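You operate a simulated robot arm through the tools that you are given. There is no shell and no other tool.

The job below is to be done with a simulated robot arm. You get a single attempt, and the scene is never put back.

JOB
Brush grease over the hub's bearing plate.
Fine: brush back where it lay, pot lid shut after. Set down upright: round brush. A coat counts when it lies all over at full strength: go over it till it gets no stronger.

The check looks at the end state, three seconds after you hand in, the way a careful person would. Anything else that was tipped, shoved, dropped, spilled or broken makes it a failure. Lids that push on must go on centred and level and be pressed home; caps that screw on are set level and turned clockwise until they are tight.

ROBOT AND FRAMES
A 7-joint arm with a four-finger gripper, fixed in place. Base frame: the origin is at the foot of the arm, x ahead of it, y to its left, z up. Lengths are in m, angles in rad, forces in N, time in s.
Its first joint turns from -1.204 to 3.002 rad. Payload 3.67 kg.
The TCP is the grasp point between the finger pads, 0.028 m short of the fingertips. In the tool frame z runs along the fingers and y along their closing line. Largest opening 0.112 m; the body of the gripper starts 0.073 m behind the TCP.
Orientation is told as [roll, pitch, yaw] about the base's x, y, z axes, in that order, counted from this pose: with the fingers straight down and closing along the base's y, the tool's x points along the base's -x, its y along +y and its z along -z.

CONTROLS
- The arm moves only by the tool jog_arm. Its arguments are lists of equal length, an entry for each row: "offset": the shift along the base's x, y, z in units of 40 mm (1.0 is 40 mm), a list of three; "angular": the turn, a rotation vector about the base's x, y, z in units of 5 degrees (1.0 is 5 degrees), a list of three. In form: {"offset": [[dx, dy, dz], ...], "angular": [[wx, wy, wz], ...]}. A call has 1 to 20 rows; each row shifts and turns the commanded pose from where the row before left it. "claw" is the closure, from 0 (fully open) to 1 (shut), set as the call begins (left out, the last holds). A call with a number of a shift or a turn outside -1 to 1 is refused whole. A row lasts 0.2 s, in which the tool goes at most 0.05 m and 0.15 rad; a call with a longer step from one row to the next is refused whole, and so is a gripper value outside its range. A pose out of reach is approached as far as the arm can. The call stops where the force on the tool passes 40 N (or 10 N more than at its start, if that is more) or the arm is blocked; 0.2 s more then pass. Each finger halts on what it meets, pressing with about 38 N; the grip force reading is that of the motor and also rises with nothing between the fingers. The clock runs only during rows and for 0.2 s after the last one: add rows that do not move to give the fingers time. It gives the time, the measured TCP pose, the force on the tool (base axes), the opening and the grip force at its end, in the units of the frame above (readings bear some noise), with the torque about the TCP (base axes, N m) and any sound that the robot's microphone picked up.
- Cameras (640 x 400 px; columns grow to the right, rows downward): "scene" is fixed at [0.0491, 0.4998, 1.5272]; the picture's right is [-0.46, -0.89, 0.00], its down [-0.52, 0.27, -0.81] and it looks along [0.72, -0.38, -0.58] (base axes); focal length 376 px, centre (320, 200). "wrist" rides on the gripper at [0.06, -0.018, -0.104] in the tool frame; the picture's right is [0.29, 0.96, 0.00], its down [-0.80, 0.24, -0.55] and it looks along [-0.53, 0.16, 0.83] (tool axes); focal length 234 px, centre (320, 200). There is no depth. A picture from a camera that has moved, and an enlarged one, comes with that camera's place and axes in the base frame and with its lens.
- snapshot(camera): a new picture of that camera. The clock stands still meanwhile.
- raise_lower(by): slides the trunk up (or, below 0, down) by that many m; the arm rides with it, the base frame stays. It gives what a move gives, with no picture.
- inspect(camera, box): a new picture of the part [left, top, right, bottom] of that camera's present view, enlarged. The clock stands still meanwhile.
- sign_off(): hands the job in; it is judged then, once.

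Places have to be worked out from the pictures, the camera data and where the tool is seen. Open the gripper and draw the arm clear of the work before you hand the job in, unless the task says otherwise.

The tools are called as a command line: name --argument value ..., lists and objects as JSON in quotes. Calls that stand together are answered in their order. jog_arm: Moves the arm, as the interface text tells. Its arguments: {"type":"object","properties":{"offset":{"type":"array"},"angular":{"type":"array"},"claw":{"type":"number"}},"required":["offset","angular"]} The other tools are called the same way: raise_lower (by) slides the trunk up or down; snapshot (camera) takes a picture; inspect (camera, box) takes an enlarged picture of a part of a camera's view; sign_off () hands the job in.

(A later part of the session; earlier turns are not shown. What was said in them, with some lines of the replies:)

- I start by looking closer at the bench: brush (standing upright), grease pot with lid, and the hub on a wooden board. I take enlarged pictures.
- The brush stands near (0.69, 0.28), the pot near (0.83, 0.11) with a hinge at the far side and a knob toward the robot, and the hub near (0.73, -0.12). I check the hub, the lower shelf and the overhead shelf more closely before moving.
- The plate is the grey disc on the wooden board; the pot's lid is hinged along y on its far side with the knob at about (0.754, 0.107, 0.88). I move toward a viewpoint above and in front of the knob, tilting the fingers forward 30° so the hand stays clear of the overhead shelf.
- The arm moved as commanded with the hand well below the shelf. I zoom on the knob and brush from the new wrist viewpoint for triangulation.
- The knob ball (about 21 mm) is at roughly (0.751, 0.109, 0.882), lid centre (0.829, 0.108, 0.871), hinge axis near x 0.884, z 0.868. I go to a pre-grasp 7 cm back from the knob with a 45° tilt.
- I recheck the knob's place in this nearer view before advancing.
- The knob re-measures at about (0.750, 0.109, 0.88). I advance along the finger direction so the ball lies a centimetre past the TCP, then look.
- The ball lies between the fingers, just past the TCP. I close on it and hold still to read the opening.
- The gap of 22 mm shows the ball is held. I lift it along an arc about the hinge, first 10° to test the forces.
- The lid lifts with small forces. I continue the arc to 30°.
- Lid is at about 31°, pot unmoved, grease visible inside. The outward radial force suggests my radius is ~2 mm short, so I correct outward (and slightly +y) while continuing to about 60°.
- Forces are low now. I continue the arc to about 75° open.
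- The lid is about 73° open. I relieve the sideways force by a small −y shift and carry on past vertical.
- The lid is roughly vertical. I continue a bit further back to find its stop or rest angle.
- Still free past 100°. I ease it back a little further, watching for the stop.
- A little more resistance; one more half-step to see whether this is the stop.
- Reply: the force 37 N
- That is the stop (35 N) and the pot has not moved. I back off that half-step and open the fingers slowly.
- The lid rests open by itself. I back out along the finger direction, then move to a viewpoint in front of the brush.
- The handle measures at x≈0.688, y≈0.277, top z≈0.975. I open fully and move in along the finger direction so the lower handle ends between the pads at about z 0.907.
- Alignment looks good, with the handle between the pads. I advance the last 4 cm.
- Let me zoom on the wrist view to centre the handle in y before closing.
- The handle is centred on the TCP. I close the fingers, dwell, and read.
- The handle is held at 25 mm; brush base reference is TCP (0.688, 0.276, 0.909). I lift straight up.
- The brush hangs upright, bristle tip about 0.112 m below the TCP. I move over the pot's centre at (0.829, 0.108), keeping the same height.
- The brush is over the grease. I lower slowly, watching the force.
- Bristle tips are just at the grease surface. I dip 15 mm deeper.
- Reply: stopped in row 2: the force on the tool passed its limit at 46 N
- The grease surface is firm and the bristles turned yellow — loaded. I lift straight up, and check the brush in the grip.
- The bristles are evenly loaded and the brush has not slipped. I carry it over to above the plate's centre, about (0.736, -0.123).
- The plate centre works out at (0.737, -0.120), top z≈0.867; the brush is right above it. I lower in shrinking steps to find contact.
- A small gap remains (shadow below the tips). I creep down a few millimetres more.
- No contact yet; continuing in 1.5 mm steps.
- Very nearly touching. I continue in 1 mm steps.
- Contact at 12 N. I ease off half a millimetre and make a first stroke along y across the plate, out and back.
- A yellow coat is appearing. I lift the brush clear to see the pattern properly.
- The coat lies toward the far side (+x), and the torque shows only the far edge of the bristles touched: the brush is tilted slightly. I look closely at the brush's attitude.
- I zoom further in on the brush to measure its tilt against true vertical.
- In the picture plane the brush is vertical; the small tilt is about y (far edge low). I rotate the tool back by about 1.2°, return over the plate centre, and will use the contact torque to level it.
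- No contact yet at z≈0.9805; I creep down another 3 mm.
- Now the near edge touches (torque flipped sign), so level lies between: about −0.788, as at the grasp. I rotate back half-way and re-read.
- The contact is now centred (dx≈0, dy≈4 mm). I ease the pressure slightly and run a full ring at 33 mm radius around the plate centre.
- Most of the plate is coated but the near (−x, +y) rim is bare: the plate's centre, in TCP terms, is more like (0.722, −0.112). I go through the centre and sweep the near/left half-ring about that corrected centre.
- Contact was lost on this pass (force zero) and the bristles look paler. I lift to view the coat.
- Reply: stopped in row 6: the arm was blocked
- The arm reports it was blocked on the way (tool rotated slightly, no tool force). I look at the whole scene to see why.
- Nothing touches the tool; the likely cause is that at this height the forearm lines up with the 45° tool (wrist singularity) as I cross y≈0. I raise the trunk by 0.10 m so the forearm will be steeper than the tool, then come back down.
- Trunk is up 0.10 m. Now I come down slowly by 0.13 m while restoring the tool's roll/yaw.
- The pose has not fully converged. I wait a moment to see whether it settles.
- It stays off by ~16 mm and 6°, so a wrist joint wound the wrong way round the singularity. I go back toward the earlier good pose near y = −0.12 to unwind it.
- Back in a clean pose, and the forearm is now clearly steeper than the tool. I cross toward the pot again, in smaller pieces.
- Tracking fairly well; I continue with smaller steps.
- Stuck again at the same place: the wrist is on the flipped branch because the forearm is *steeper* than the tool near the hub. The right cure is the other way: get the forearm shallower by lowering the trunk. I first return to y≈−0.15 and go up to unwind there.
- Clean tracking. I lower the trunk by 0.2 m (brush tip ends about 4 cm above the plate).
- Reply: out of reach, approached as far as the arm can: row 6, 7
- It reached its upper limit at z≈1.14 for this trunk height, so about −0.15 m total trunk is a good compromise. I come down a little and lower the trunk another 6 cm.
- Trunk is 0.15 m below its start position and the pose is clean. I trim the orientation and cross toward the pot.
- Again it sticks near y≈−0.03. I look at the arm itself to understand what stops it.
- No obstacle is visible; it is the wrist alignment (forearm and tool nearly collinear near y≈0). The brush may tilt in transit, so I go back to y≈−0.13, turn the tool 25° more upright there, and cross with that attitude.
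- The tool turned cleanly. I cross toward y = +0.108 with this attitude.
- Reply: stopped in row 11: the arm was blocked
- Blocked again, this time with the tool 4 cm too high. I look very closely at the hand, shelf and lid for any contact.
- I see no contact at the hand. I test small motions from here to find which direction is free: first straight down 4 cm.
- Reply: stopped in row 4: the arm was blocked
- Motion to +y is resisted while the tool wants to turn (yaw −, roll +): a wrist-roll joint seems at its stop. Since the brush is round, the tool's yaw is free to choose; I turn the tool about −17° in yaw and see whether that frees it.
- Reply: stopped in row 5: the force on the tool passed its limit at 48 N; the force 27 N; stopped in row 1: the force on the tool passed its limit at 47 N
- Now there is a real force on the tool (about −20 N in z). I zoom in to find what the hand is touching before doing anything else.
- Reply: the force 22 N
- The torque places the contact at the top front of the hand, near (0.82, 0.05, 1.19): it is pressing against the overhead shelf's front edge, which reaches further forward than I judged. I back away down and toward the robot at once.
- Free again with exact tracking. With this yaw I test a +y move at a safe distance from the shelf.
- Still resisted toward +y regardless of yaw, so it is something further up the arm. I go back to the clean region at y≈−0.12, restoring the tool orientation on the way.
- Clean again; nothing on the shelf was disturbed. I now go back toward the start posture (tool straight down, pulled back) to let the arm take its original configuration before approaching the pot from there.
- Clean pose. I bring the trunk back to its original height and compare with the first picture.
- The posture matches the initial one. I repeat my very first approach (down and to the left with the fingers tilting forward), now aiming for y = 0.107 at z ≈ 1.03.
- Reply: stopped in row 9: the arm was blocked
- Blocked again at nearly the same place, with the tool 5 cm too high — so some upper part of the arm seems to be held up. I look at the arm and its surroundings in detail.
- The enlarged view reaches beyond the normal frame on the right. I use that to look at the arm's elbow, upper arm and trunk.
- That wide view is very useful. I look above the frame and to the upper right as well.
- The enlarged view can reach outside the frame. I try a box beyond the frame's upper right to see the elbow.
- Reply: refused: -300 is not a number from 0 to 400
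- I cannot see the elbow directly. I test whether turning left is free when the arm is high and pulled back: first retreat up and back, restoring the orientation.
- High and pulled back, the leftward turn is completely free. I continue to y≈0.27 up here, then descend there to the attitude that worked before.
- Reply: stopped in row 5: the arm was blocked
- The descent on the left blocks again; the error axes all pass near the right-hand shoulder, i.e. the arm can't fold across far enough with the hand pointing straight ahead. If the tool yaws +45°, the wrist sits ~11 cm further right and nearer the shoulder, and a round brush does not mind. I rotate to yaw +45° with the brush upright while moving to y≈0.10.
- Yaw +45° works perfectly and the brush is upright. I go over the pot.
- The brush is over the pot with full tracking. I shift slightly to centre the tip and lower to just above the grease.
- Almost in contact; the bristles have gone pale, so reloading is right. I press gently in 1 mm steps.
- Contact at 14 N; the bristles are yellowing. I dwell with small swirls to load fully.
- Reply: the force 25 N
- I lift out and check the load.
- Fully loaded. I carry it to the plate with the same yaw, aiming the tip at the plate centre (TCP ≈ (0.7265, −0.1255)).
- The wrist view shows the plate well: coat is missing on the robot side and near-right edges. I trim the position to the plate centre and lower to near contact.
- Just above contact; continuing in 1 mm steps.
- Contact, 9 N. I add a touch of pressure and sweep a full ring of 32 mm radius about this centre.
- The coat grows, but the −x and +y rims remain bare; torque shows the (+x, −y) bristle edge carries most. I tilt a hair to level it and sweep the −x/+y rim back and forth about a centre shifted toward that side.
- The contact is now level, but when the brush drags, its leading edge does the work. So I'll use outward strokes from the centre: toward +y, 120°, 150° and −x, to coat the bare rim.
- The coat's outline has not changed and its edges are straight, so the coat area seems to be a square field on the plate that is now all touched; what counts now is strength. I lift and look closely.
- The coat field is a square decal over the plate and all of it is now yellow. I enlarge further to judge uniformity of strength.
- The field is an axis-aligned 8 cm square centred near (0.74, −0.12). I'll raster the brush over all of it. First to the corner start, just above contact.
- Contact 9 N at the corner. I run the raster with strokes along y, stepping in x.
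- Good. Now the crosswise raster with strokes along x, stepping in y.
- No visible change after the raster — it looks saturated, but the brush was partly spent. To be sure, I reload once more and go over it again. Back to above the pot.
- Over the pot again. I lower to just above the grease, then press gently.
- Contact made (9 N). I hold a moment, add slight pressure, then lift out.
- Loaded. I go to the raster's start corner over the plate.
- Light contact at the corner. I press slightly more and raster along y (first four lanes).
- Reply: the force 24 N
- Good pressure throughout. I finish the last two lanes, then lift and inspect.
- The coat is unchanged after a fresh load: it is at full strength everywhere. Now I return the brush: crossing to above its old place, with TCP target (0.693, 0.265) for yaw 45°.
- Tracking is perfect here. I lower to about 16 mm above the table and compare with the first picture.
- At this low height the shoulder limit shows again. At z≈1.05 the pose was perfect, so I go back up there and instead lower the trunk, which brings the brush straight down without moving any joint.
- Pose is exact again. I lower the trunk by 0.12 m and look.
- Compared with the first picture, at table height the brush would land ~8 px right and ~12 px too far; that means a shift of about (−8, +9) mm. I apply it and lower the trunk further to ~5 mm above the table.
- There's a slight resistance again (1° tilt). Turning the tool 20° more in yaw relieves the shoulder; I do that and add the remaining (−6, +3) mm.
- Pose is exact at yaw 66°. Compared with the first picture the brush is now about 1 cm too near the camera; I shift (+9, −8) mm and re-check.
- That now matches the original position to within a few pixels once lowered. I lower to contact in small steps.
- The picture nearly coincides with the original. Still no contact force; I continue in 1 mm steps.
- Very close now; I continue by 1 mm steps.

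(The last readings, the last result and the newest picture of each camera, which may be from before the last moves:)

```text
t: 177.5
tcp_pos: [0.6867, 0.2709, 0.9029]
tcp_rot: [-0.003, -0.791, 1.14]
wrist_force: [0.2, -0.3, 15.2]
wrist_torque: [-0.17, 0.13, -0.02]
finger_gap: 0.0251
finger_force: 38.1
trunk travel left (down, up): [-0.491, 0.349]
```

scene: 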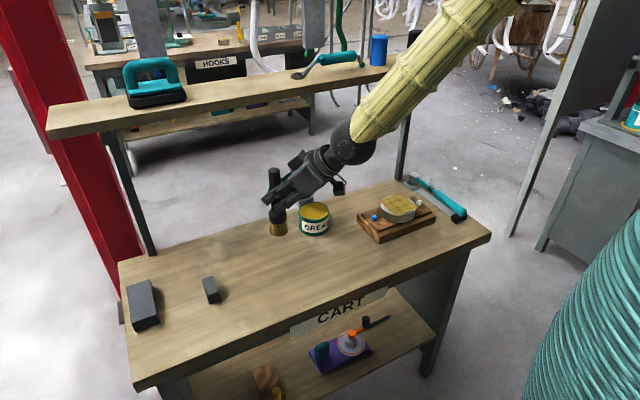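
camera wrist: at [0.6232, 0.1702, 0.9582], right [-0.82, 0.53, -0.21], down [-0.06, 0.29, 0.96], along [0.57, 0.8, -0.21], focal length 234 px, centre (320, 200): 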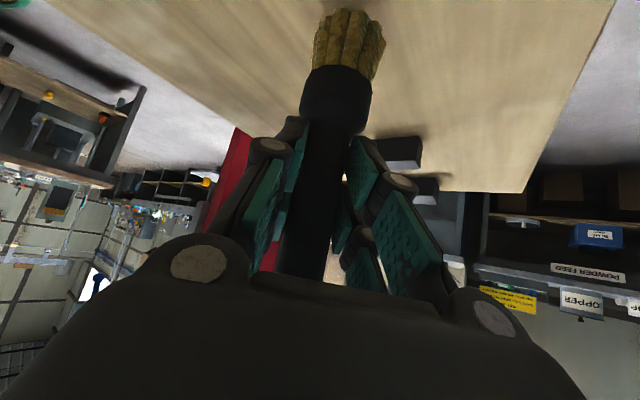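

Contact at 15 N. I ease off slightly and open the fingers just a little first.

jog_arm --offset '[[0, 0, 0.015], [0, 0, 0]]' --angular '[[0, 0, 0], [0, 0, 0]]'

jog_arm --offset '[[0, 0, 0], [0, 0, 0], [0, 0, 0], [0, 0, 0]]' --angular '[[0, 0, 0], [0, 0, 0], [0, 0, 0], [0, 0, 0]]' --claw 0.7

inspect --camera "scene" --box '[240, 210, 320, 300]'

```text
t: 178.1
tcp_pos: [0.6869, 0.2707, 0.9023]
tcp_rot: [-0.002, -0.793, 1.14]
wrist_force: [4.4, 1.3, 13.6]
wrist_torque: [0.12, -0.19, -0.03]
finger_gap: 0.0249
finger_force: 37.7
trunk travel left (down, up): [-0.491, 0.349]
```

```text
t: 179.1
tcp_pos: [0.6864, 0.2707, 0.9008]
tcp_rot: [-0.004, -0.789, 1.139]
wrist_force: [0.1, -0.3, 0.3]
wrist_torque: [0.0, 0.02, -0.01]
finger_gap: 0.0335
finger_force: 0.1
trunk travel left (down, up): [-0.491, 0.349]
```

```text
4.44 times, centred on (280, 255) of scene
camera zoom: at [0.0491, 0.4998, 1.5272], right [-0.46, -0.89, 0.0], down [-0.52, 0.27, -0.81], along [0.72, -0.38, -0.58], focal length 1671 px, centre (498, -44)
```

zoom: 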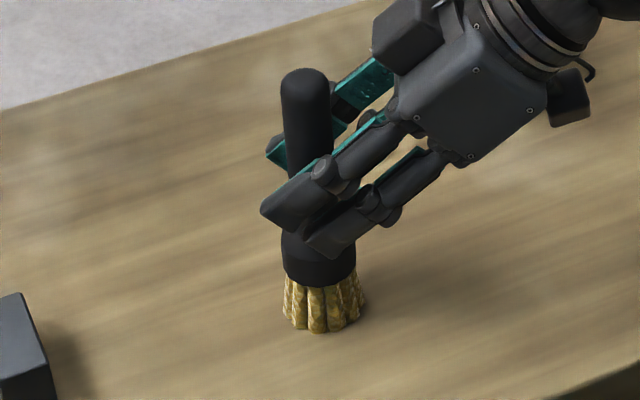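

The brush stands upright on its own, ~5 mm from its original spot. I open wider and withdraw straight back along the finger direction.

jog_arm --offset '[[0, 0, 0], [0, 0, 0], [-0.11, -0.24, 0.265], [-0.15, -0.32, 0.353], [-0.22, -0.48, 0.53], [-0.22, -0.48, 0.53], [-0.22, -0.48, 0.53], [0, 0, 0]]' --angular '[[0, 0, 0], [0, 0, 0], [0, 0, 0], [0, 0, 0], [0, 0, 0], [0, 0, 0], [0, 0, 0], [0, 0, 0]]' --claw 0.35

inspect --camera "scene" --box '[240, 210, 320, 300]'

snapshot --camera "scene"

```text
t: 180.9
tcp_pos: [0.6489, 0.1889, 0.988]
tcp_rot: [-0.003, -0.791, 1.138]
wrist_force: [0.6, 0.0, 0.2]
wrist_torque: [-0.01, 0.01, 0.02]
finger_gap: 0.0728
finger_force: 0.1
trunk travel left (down, up): [-0.491, 0.349]
```

```text
4.44 times, centred on (280, 255) of scene
camera zoom: at [0.0491, 0.4998, 1.5272], right [-0.46, -0.89, 0.0], down [-0.52, 0.27, -0.81], along [0.72, -0.38, -0.58], focal length 1671 px, centre (498, -44)
```

zoom: 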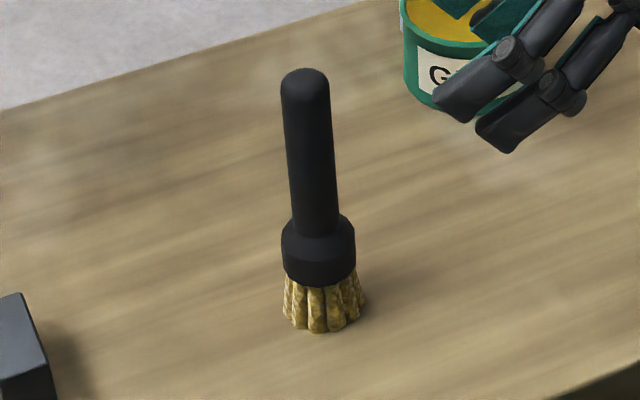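

```text
taken
```

scene: 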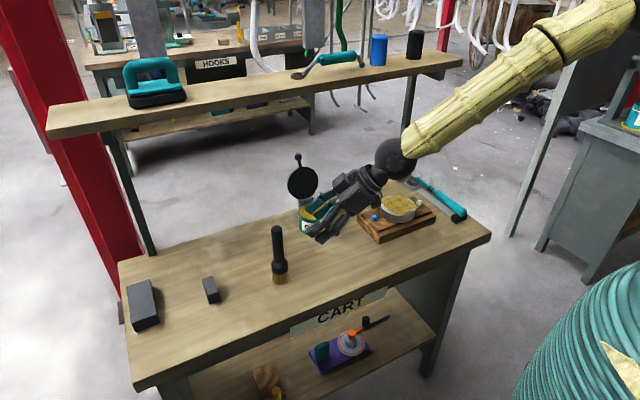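

The brush stands upright in its old place. Now the lid: I close the fingers to use them as a pushing stick, turn to yaw 60°/tilt 60°, and move round to the −y side of the open lid, at a point from which I can slide in behind it.

jog_arm --offset '[[0.0, -0.5, 0.1], [0.097, -0.6, 0.1], [0.097, -0.6, 0.1], [0.097, -0.6, 0.1], [0.097, -0.6, 0.1], [0.097, -0.6, 0.1], [0.15, -0.6, 0.1], [0.15, -0.5, 0.1], [0, 0, 0]]' --angular '[[0, 0, 0], [0.433, -0.225, -0.174], [0.433, -0.225, -0.174], [0.433, -0.225, -0.174], [0.433, -0.225, -0.174], [0.433, -0.225, -0.174], [0.433, -0.225, -0.174], [0, 0, 0], [0, 0, 0]]' --claw 1

snapshot --camera "scene"

```text
t: 182.9
tcp_pos: [0.6822, 0.0072, 1.0205]
tcp_rot: [-0.003, -1.047, 1.047]
wrist_force: [0.6, -0.6, 0.3]
wrist_torque: [0.0, -0.03, 0.01]
finger_gap: 0.0001
finger_force: 35.8
trunk travel left (down, up): [-0.491, 0.349]
```

```text
taken
```

scene: 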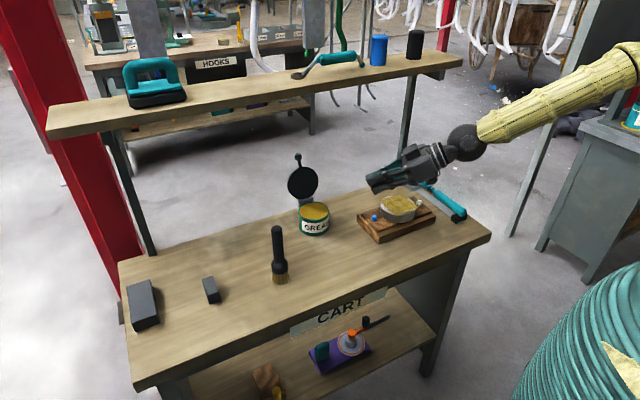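

Clean pose. I move forward along x to the approach point beside the lid.

jog_arm --offset '[[0.8, 0, -0.02], [0.867, -0.013, -0.027], [0.867, -0.013, -0.027], [0.867, -0.013, -0.027], [0.867, -0.013, -0.027], [0.867, -0.013, -0.027], [0, 0, 0]]' --angular '[[0, 0, 0], [0, 0, 0], [0, 0, 0], [0, 0, 0], [0, 0, 0], [0, 0, 0], [0, 0, 0]]'

inspect --camera "scene" --box '[270, 100, 430, 250]'

snapshot --camera "wrist"

```text
t: 184.5
tcp_pos: [0.8854, 0.0042, 1.0163]
tcp_rot: [-0.001, -1.046, 1.049]
wrist_force: [-0.5, -0.4, 0.6]
wrist_torque: [-0.01, 0.01, -0.02]
finger_gap: 0.0002
finger_force: 35.8
trunk travel left (down, up): [-0.491, 0.349]
```

```text
2.67 times, centred on (350, 175) of scene
camera zoom: at [0.0491, 0.4998, 1.5272], right [-0.46, -0.89, 0.0], down [-0.52, 0.27, -0.81], along [0.72, -0.38, -0.58], focal length 1002 px, centre (240, 267)
```

zoom: 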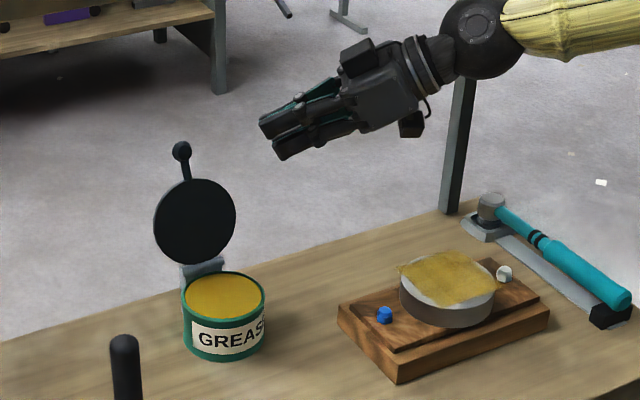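

```text
taken
camera wrist: at [0.841, -0.1088, 1.016], right [-0.9, 0.36, -0.25], down [-0.25, 0.05, 0.97], along [0.36, 0.93, 0.04], focal length 234 px, centre (320, 200)
```

wrist: 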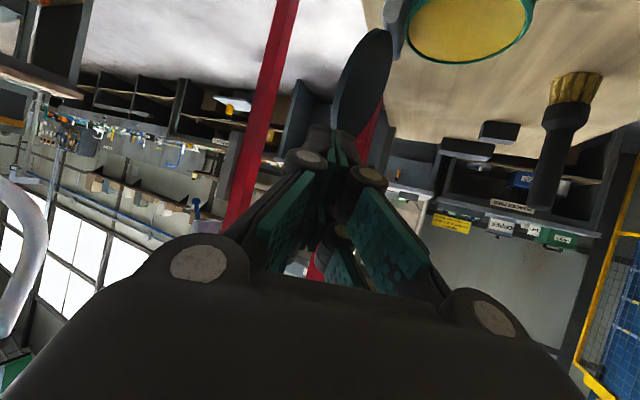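

I zoom in on the wrist view to check the gap between the fingertips' path and the lid's back.

inspect --camera "wrist" --box '[270, 20, 430, 180]'

```text
2.50 times, centred on (350, 100) of wrist
camera zoom: at [0.841, -0.1088, 1.016], right [-0.9, 0.36, -0.25], down [-0.25, 0.05, 0.97], along [0.36, 0.93, 0.04], focal length 585 px, centre (245, 450)
```

zoom: 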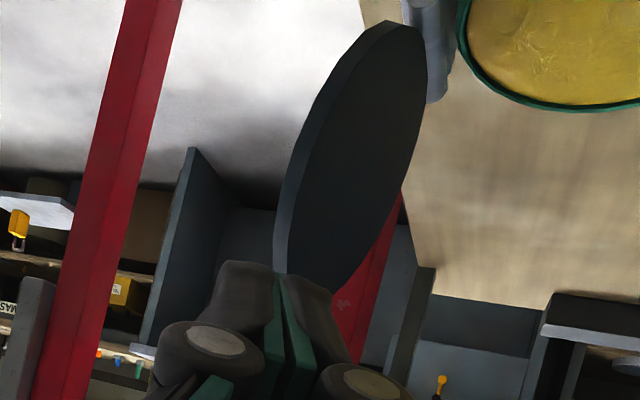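

The lid leans a bit further back than estimated, so I shift 2 cm more in +x before sliding in behind it, then advance along the finger direction.

jog_arm --offset '[[0.55, 0, 0], [0.2165, 0.375, -0.25], [0.2165, 0.375, -0.25], [0.2165, 0.375, -0.25], [0, 0, 0]]' --angular '[[0, 0, 0], [0, 0, 0], [0, 0, 0], [0, 0, 0], [0, 0, 0]]'

inspect --camera "wrist" --box '[270, 20, 430, 180]'

inspect --camera "scene" --box '[270, 100, 430, 250]'

```text
t: 185.7
tcp_pos: [0.9363, 0.0473, 0.986]
tcp_rot: [0.002, -1.045, 1.048]
wrist_force: [-0.7, -0.1, -0.6]
wrist_torque: [-0.02, -0.02, -0.01]
finger_gap: 0.0
finger_force: 35.4
trunk travel left (down, up): [-0.491, 0.349]
```

```text
2.50 times, centred on (350, 100) of wrist
camera zoom: at [0.8909, -0.0645, 0.9853], right [-0.9, 0.36, -0.25], down [-0.25, 0.05, 0.97], along [0.36, 0.93, 0.04], focal length 585 px, centre (245, 450)
```

zoom: 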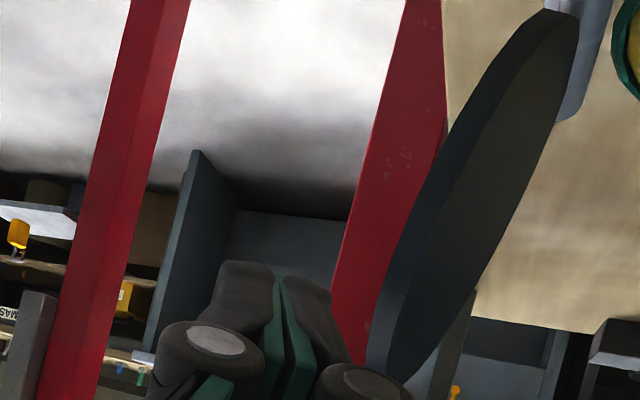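

```text
2.67 times, centred on (350, 175) of scene
camera zoom: at [0.0491, 0.4998, 1.5272], right [-0.46, -0.89, 0.0], down [-0.52, 0.27, -0.81], along [0.72, -0.38, -0.58], focal length 1002 px, centre (240, 267)
```

zoom: 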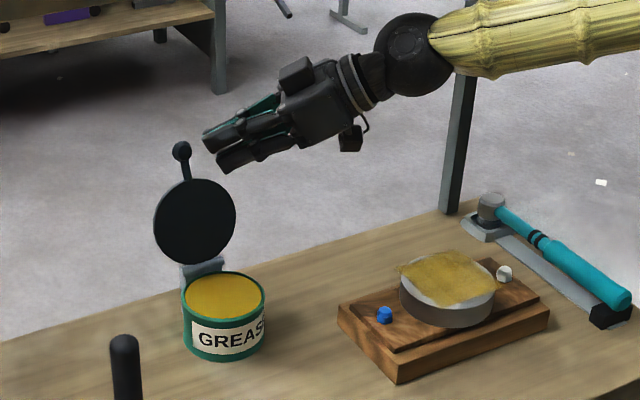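

The fingers are now clearly behind the lid. I advance 3–4 cm more along the finger direction.

jog_arm --offset '[[0.2165, 0.375, -0.25], [0.15, 0.3, -0.15], [0, 0, 0]]' --angular '[[0, 0, 0], [0, 0, 0], [0, 0, 0]]'

inspect --camera "wrist" --box '[270, 20, 430, 180]'

inspect --camera "scene" --box '[270, 100, 430, 250]'

```text
t: 186.5
tcp_pos: [0.9514, 0.0751, 0.9693]
tcp_rot: [-0.002, -1.046, 1.047]
wrist_force: [0.5, -0.4, 0.0]
wrist_torque: [0.0, 0.0, 0.0]
finger_gap: 0.0
finger_force: 35.2
trunk travel left (down, up): [-0.491, 0.349]
```

```text
2.50 times, centred on (350, 100) of wrist
camera zoom: at [0.9068, -0.0372, 0.9692], right [-0.9, 0.36, -0.25], down [-0.25, 0.05, 0.97], along [0.36, 0.93, 0.04], focal length 585 px, centre (245, 450)
```

zoom: 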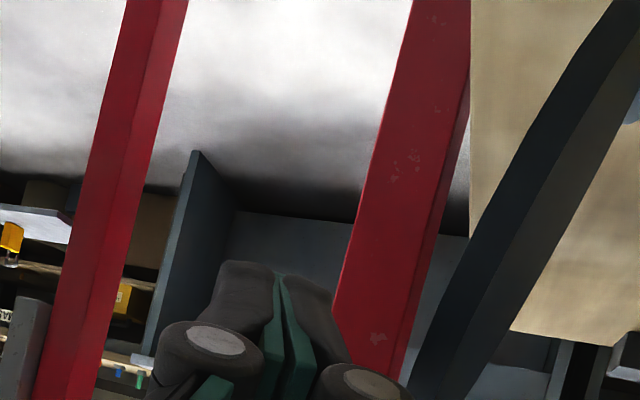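

```text
2.67 times, centred on (350, 175) of scene
camera zoom: at [0.0491, 0.4998, 1.5272], right [-0.46, -0.89, 0.0], down [-0.52, 0.27, -0.81], along [0.72, -0.38, -0.58], focal length 1002 px, centre (240, 267)
```

zoom: 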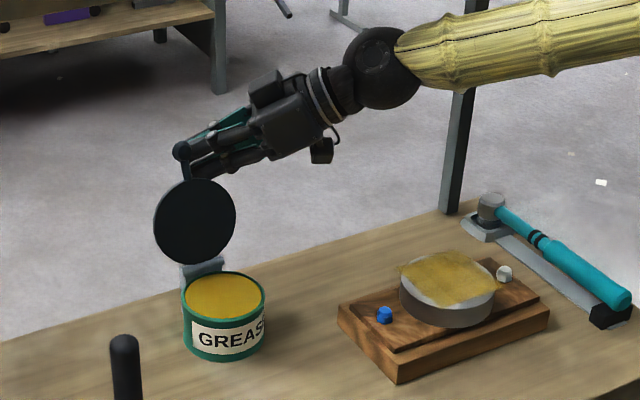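

The fingertips are behind the lid near its upper rim. I now pull toward −x slowly, bringing the lid up past vertical.

jog_arm --offset '[[-0.2, 0, 0], [-0.2, 0, 0], [-0.2, 0, 0], [-0.2, 0, 0], [-0.2, 0, 0], [-0.2, 0, 0], [-0.2, 0, 0], [0, 0, 0]]' --angular '[[0, 0, 0], [0, 0, 0], [0, 0, 0], [0, 0, 0], [0, 0, 0], [0, 0, 0], [0, 0, 0], [0, 0, 0]]'

inspect --camera "scene" --box '[270, 100, 430, 250]'

```text
t: 188.3
tcp_pos: [0.8934, 0.0775, 0.9674]
tcp_rot: [-0.001, -1.044, 1.045]
wrist_force: [0.1, -0.1, -0.3]
wrist_torque: [0.01, 0.0, 0.03]
finger_gap: 0.0
finger_force: 35.8
trunk travel left (down, up): [-0.491, 0.349]
```

```text
2.67 times, centred on (350, 175) of scene
camera zoom: at [0.0491, 0.4998, 1.5272], right [-0.46, -0.89, 0.0], down [-0.52, 0.27, -0.81], along [0.72, -0.38, -0.58], focal length 1002 px, centre (240, 267)
```

zoom: 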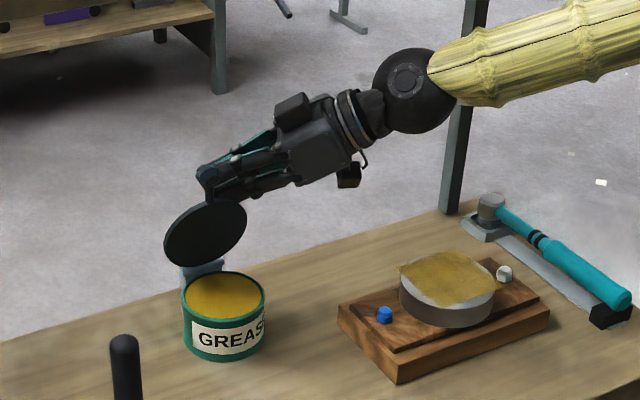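

The lid follows and friction holds it at about 70°. I continue the push, now curving downward.

jog_arm --offset '[[-0.2, 0, -0.04], [-0.2, 0, -0.05], [-0.2, 0, -0.07], [-0.2, 0, -0.09], [-0.18, 0, -0.12], [-0.18, 0, -0.14], [0, 0, 0]]' --angular '[[0, 0, 0], [0, 0, 0], [0, 0, 0], [0, 0, 0], [0, 0, 0], [0, 0, 0], [0, 0, 0]]'

inspect --camera "scene" --box '[270, 100, 430, 250]'

```text
t: 189.9
tcp_pos: [0.8463, 0.0756, 0.9471]
tcp_rot: [-0.002, -1.046, 1.048]
wrist_force: [-0.4, 0.2, 0.0]
wrist_torque: [-0.02, -0.01, 0.03]
finger_gap: 0.0
finger_force: 35.9
trunk travel left (down, up): [-0.491, 0.349]
```

```text
2.67 times, centred on (350, 175) of scene
camera zoom: at [0.0491, 0.4998, 1.5272], right [-0.46, -0.89, 0.0], down [-0.52, 0.27, -0.81], along [0.72, -0.38, -0.58], focal length 1002 px, centre (240, 267)
```

zoom: 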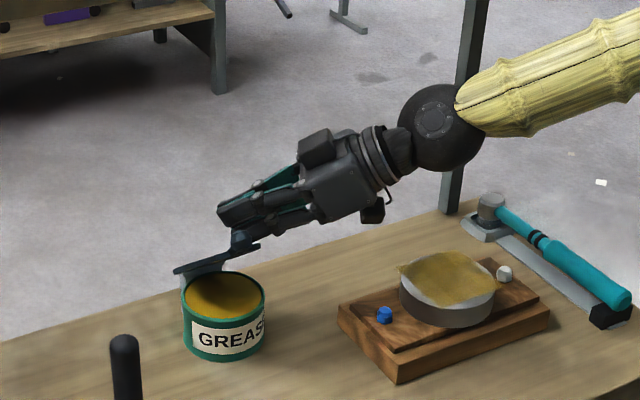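

The lid is down to about 35° and friction holds it. I lift off, turn the tool steeper (45°/45°) and place the fingertips above the lid's front part.

jog_arm --offset '[[0, 0, 0.4], [-0.15, 0.05, 0.4], [-0.3, 0.1, 0.2], [-0.3, 0.1, 0], [-0.3, 0.1, 0], [-0.3, 0.1, 0], [0, 0, 0]]' --angular '[[0, 0, 0], [-0.47, 0.36, -0.6], [-0.47, 0.36, -0.6], [-0.47, 0.36, -0.6], [-0.47, 0.36, -0.6], [-0.47, 0.36, -0.6], [0, 0, 0]]'

inspect --camera "scene" --box '[270, 100, 430, 250]'

snapshot --camera "wrist"

```text
t: 191.5
tcp_pos: [0.7928, 0.0936, 0.9861]
tcp_rot: [0.002, -0.788, 0.781]
wrist_force: [-0.2, -1.0, -1.3]
wrist_torque: [0.01, 0.01, 0.03]
finger_gap: 0.0
finger_force: 35.6
trunk travel left (down, up): [-0.491, 0.349]
```

```text
2.67 times, centred on (350, 175) of scene
camera zoom: at [0.0491, 0.4998, 1.5272], right [-0.46, -0.89, 0.0], down [-0.52, 0.27, -0.81], along [0.72, -0.38, -0.58], focal length 1002 px, centre (240, 267)
```

zoom: 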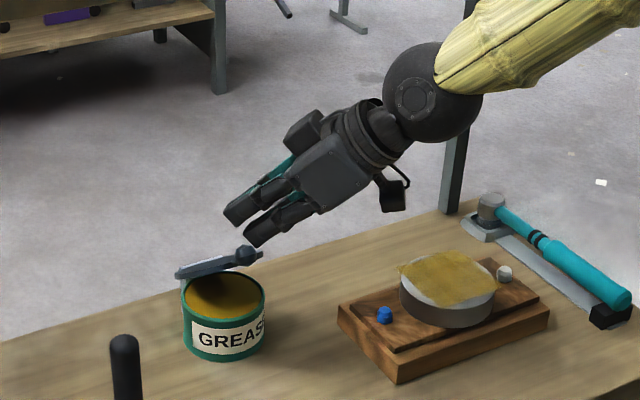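

```text
taken
camera wrist: at [0.7228, -0.0019, 1.0168], right [-0.82, 0.54, -0.2], down [-0.05, 0.29, 0.96], along [0.57, 0.79, -0.21], focal length 234 px, centre (320, 200)
```

wrist: 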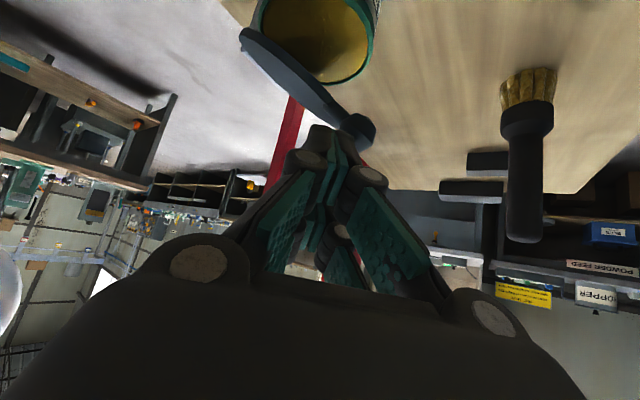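

The lid rests at about 30°. I shift 1.5 cm toward the hinge to stay clear of the knob, then press down gently.

jog_arm --offset '[[0.375, 0, 0], [0, 0, -0.5], [0, 0, -0.4], [0, 0, -0.3], [0, 0, -0.3], [0, 0, 0]]' --angular '[[0, 0, 0], [0, 0, 0], [0, 0, 0], [0, 0, 0], [0, 0, 0], [0, 0, 0]]'

inspect --camera "scene" --box '[270, 130, 390, 250]'

```text
t: 192.6
tcp_pos: [0.8071, 0.0954, 0.9324]
tcp_rot: [0.002, -0.785, 0.784]
wrist_force: [0.0, 0.9, -1.1]
wrist_torque: [0.0, -0.04, 0.04]
finger_gap: 0.0
finger_force: 35.6
trunk travel left (down, up): [-0.491, 0.349]
stopped in row 5: the force on the tool passed its limit at 46 N (the readings are from after the stop); the commanded pose is now the measured one
```

```text
3.33 times, centred on (330, 190) of scene
camera zoom: at [0.0491, 0.4998, 1.5272], right [-0.46, -0.89, 0.0], down [-0.52, 0.27, -0.81], along [0.72, -0.38, -0.58], focal length 1253 px, centre (287, 233)
```

zoom: 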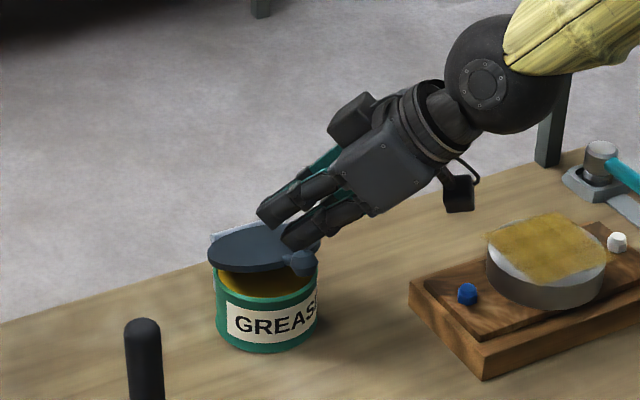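

The push tapped the lid down to about 12°. I continue more gently, 2 mm per row.

jog_arm --offset '[[0, 0, -0.08], [0, 0, -0.08], [0, 0, -0.06], [0, 0, -0.06], [0, 0, -0.05], [0, 0, -0.05], [0, 0, -0.05], [0, 0, 0]]' --angular '[[0, 0, 0], [0, 0, 0], [0, 0, 0], [0, 0, 0], [0, 0, 0], [0, 0, 0], [0, 0, 0], [0, 0, 0]]'

inspect --camera "scene" --box '[270, 130, 390, 250]'

```text
t: 194.4
tcp_pos: [0.8047, 0.0962, 0.9164]
tcp_rot: [0.001, -0.783, 0.784]
wrist_force: [-1.0, 0.0, 0.2]
wrist_torque: [-0.01, -0.01, -0.02]
finger_gap: 0.0001
finger_force: 36.1
trunk travel left (down, up): [-0.491, 0.349]
```

```text
3.33 times, centred on (330, 190) of scene
camera zoom: at [0.0491, 0.4998, 1.5272], right [-0.46, -0.89, 0.0], down [-0.52, 0.27, -0.81], along [0.72, -0.38, -0.58], focal length 1253 px, centre (287, 233)
```

zoom: 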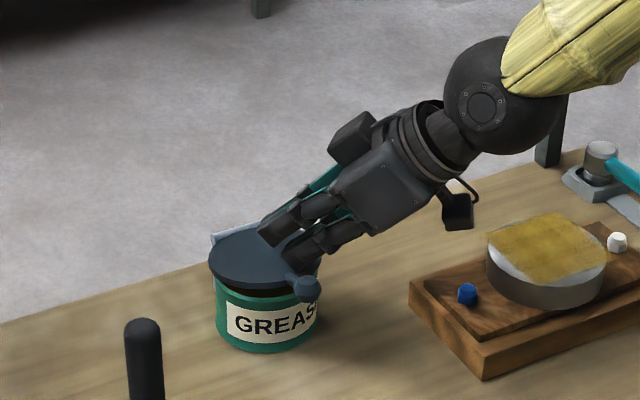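

Nearly closed; a slim gap remains at the front. I keep pressing down slowly.

jog_arm --offset '[[0, 0, -0.08], [0, 0, -0.08], [0, 0, -0.06], [0, 0, -0.06], [0, 0, -0.05], [0, 0, 0]]' --angular '[[0, 0, 0], [0, 0, 0], [0, 0, 0], [0, 0, 0], [0, 0, 0], [0, 0, 0]]'

inspect --camera "scene" --box '[270, 130, 390, 250]'

```text
t: 195.8
tcp_pos: [0.8044, 0.0946, 0.904]
tcp_rot: [-0.001, -0.783, 0.782]
wrist_force: [-0.3, -1.2, 0.0]
wrist_torque: [0.02, 0.0, -0.05]
finger_gap: 0.0
finger_force: 35.5
trunk travel left (down, up): [-0.491, 0.349]
```

```text
3.33 times, centred on (330, 190) of scene
camera zoom: at [0.0491, 0.4998, 1.5272], right [-0.46, -0.89, 0.0], down [-0.52, 0.27, -0.81], along [0.72, -0.38, -0.58], focal length 1253 px, centre (287, 233)
```

zoom: 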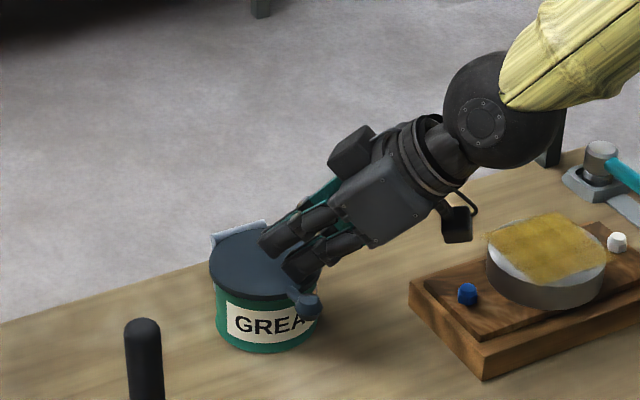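

The lid looks down. I press on until I feel firm resistance, to make sure it is home.

jog_arm --offset '[[0, 0, -0.06], [0, 0, -0.06], [0, 0, -0.05], [0, 0, -0.05], [0, 0, 0]]' --angular '[[0, 0, 0], [0, 0, 0], [0, 0, 0], [0, 0, 0], [0, 0, 0]]'

```text
t: 196.8
tcp_pos: [0.807, 0.0957, 0.9033]
tcp_rot: [-0.005, -0.796, 0.786]
wrist_force: [-4.2, -2.3, 20.1]
wrist_torque: [-0.09, 0.19, 0.13]
finger_gap: 0.0058
finger_force: 35.7
trunk travel left (down, up): [-0.491, 0.349]
stopped in row 4: the force on the tool passed its limit at 42 N (the readings are from after the stop); the commanded pose is now the measured one
```

It resisted firmly at 42 N — home. I lift away and compare the lid with the first picture.

jog_arm --offset '[[0, 0, 0.3], [-0.2, -0.3, 0.5], [-0.3, -0.5, 0.5], [-0.4, -0.5, 0.5], [-0.4, -0.5, 0.5], [0, 0, 0]]' --angular '[[0, 0, 0], [0, 0, 0], [0, 0, 0], [0, 0, 0], [0, 0, 0], [0, 0, 0]]'

inspect --camera "scene" --box '[280, 180, 360, 250]'

snapshot --camera "scene"

```text
t: 198.2
tcp_pos: [0.7563, 0.0251, 0.9922]
tcp_rot: [-0.003, -0.789, 0.784]
wrist_force: [-0.5, -0.6, -0.6]
wrist_torque: [0.01, -0.01, -0.02]
finger_gap: 0.0001
finger_force: 36.1
trunk travel left (down, up): [-0.491, 0.349]
```

```text
5.71 times, centred on (320, 215) of scene
camera zoom: at [0.0491, 0.4998, 1.5272], right [-0.46, -0.89, 0.0], down [-0.52, 0.27, -0.81], along [0.72, -0.38, -0.58], focal length 2148 px, centre (320, 114)
```

zoom: 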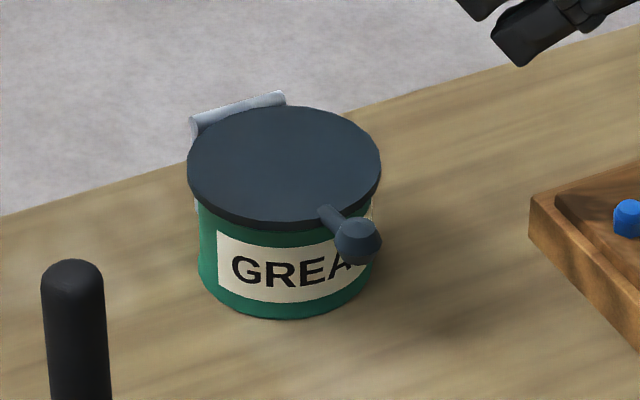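

```text
taken
```

scene: 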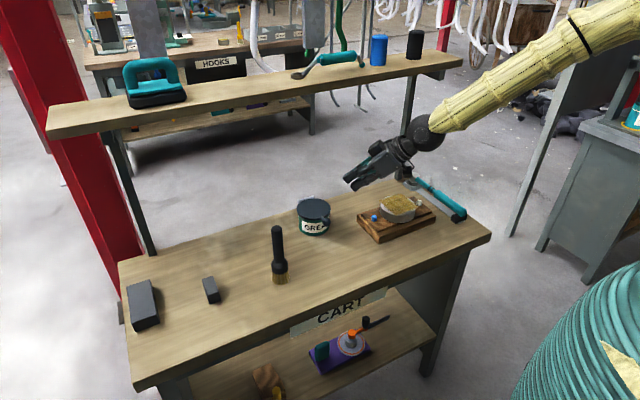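

The pot and lid look exactly as at the start, and the brush stands within ~3–5 mm of its old place. I draw the arm up and back, opening the gripper.

jog_arm --offset '[[-0.3, 0, 0.7], [-0.4, -0.1, 0.7], [-0.6, -0.1, 0.6], [-0.8, -0.1, 0.4], [-0.8, -0.1, 0.3], [-0.8, -0.1, 0.2], [-0.8, -0.1, 0.2], [0, 0, 0]]' --angular '[[0, 0, 0], [0, 0, 0], [0, 0, 0], [0, 0, 0], [0, 0, 0], [0, 0, 0], [0, 0, 0], [0, 0, 0]]'

jog_arm --offset '[[0, 0, 0], [0, 0, 0], [0, 0, 0], [0, 0, 0]]' --angular '[[0, 0, 0], [0, 0, 0], [0, 0, 0], [0, 0, 0]]' --claw 0

snapshot --camera "scene"

inspect --camera "scene" --box '[240, 170, 500, 300]'

inspect --camera "scene" --box '[378, 188, 422, 220]'

inspect --camera "scene" --box '[240, 210, 320, 300]'

```text
t: 200.0
tcp_pos: [0.5744, 0.0016, 1.1141]
tcp_rot: [-0.002, -0.789, 0.788]
wrist_force: [0.3, 0.3, 0.7]
wrist_torque: [-0.01, -0.01, -0.04]
finger_gap: 0.0
finger_force: 35.3
trunk travel left (down, up): [-0.491, 0.349]
```

```text
t: 201.0
tcp_pos: [0.5742, -0.0004, 1.113]
tcp_rot: [-0.001, -0.791, 0.786]
wrist_force: [1.0, -0.9, -0.5]
wrist_torque: [-0.01, 0.02, 0.02]
finger_gap: 0.112
finger_force: 0.1
trunk travel left (down, up): [-0.491, 0.349]
```

```text
taken
```

scene: 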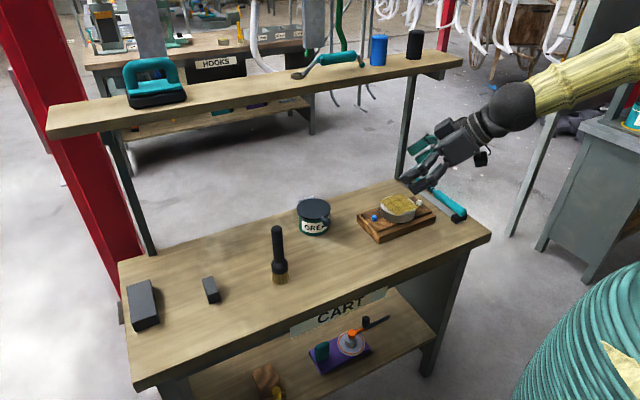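

```text
2.46 times, centred on (370, 235) of scene
camera zoom: at [0.0491, 0.4998, 1.5272], right [-0.46, -0.89, 0.0], down [-0.52, 0.27, -0.81], along [0.72, -0.38, -0.58], focal length 925 px, centre (197, 114)
```

zoom: 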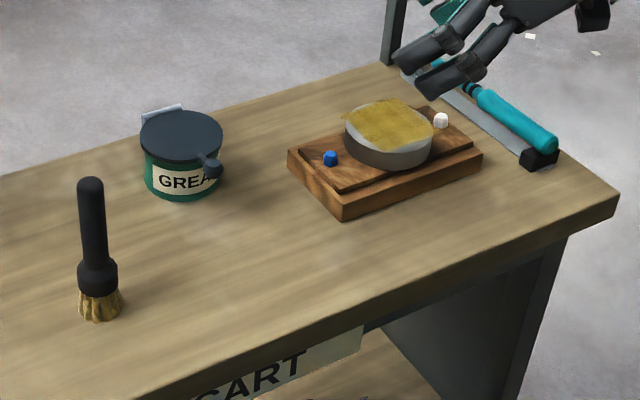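

```text
12.50 times, centred on (400, 204) of scene
camera zoom: at [0.0491, 0.4998, 1.5272], right [-0.46, -0.89, 0.0], down [-0.52, 0.27, -0.81], along [0.72, -0.38, -0.58], focal length 4699 px, centre (-680, 150)
```

zoom: 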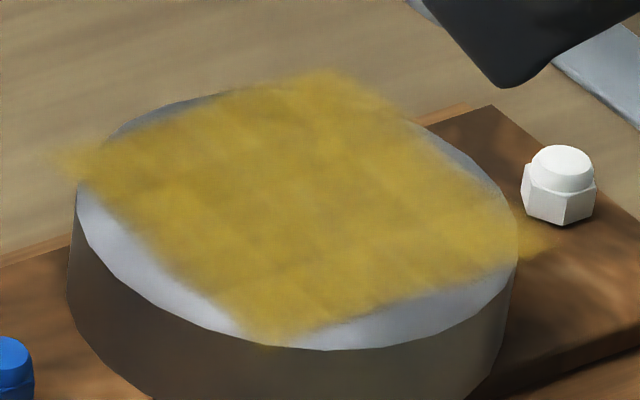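

```text
4.44 times, centred on (280, 255) of scene
camera zoom: at [0.0491, 0.4998, 1.5272], right [-0.46, -0.89, 0.0], down [-0.52, 0.27, -0.81], along [0.72, -0.38, -0.58], focal length 1671 px, centre (498, -44)
```

zoom: 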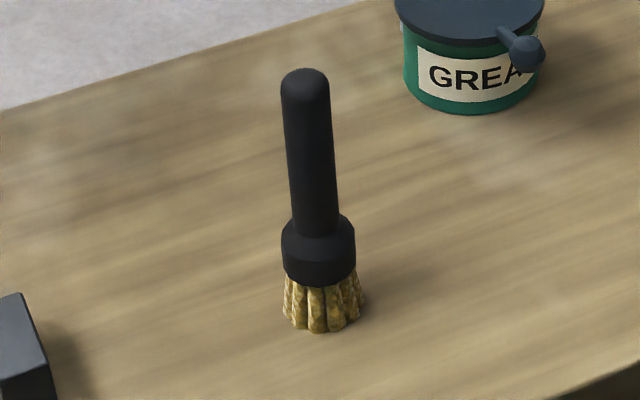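

Everything is in place: coat even, lid shut, brush upright where it lay, nothing else moved. I raise the trunk back to its original height to draw the open gripper further clear.

raise_lower --by 0.134

snapshot --camera "scene"

```text
t: 202.6
tcp_pos: [0.5752, -0.0006, 1.2463]
tcp_rot: [-0.001, -0.791, 0.785]
wrist_force: [-0.4, -0.4, -0.2]
wrist_torque: [0.02, -0.02, 0.03]
finger_gap: 0.1121
finger_force: 0.1
trunk travel left (down, up): [-0.625, 0.215]
```

```text
taken
```

scene: 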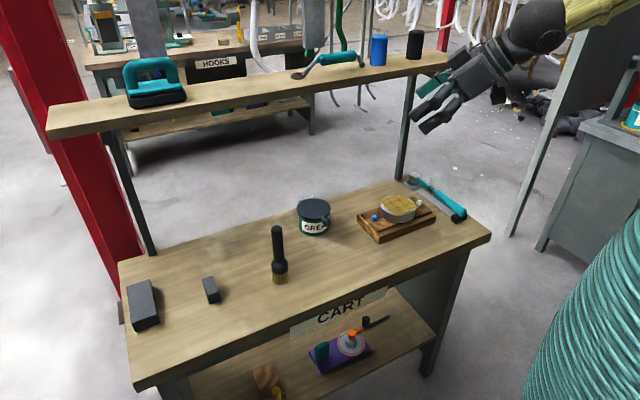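

The arm is clear with the gripper open, the plate is coated, the pot is shut and the brush stands in its place. I hand the job in.

sign_off

```text
The job is handed in.
```

I've handed the job in: the hub's bearing plate is greased, the pot lid is shut, and the brush is standing upright about 5 mm or less from where it lay.

- **Coat:** the grease shows as an even square of about 8 cm on the plate. I loaded the brush three times. The last pass with a fresh load made no visible change, so I took the coat to be at full strength. The outer rim of the disc outside that square still looks bare. Brushing it left no grease there, so I took the square to be the area that counts.
- **Lid:** I pressed it until it resisted at 42 N, and the pot and lid match the first picture.
- **Contact with the overhead shelf:** partway through, several moves stopped short because the arm couldn't reach across. During one of them the hand pressed against the front edge of the overhead shelf until the 40 N force limit stopped it. I backed off, and pictures showed nothing on the shelf had moved.
- **End state:** the gripper is open, the arm is clear of the work, and the trunk is back at its starting height. I saw nothing else disturbed in the final pictures.
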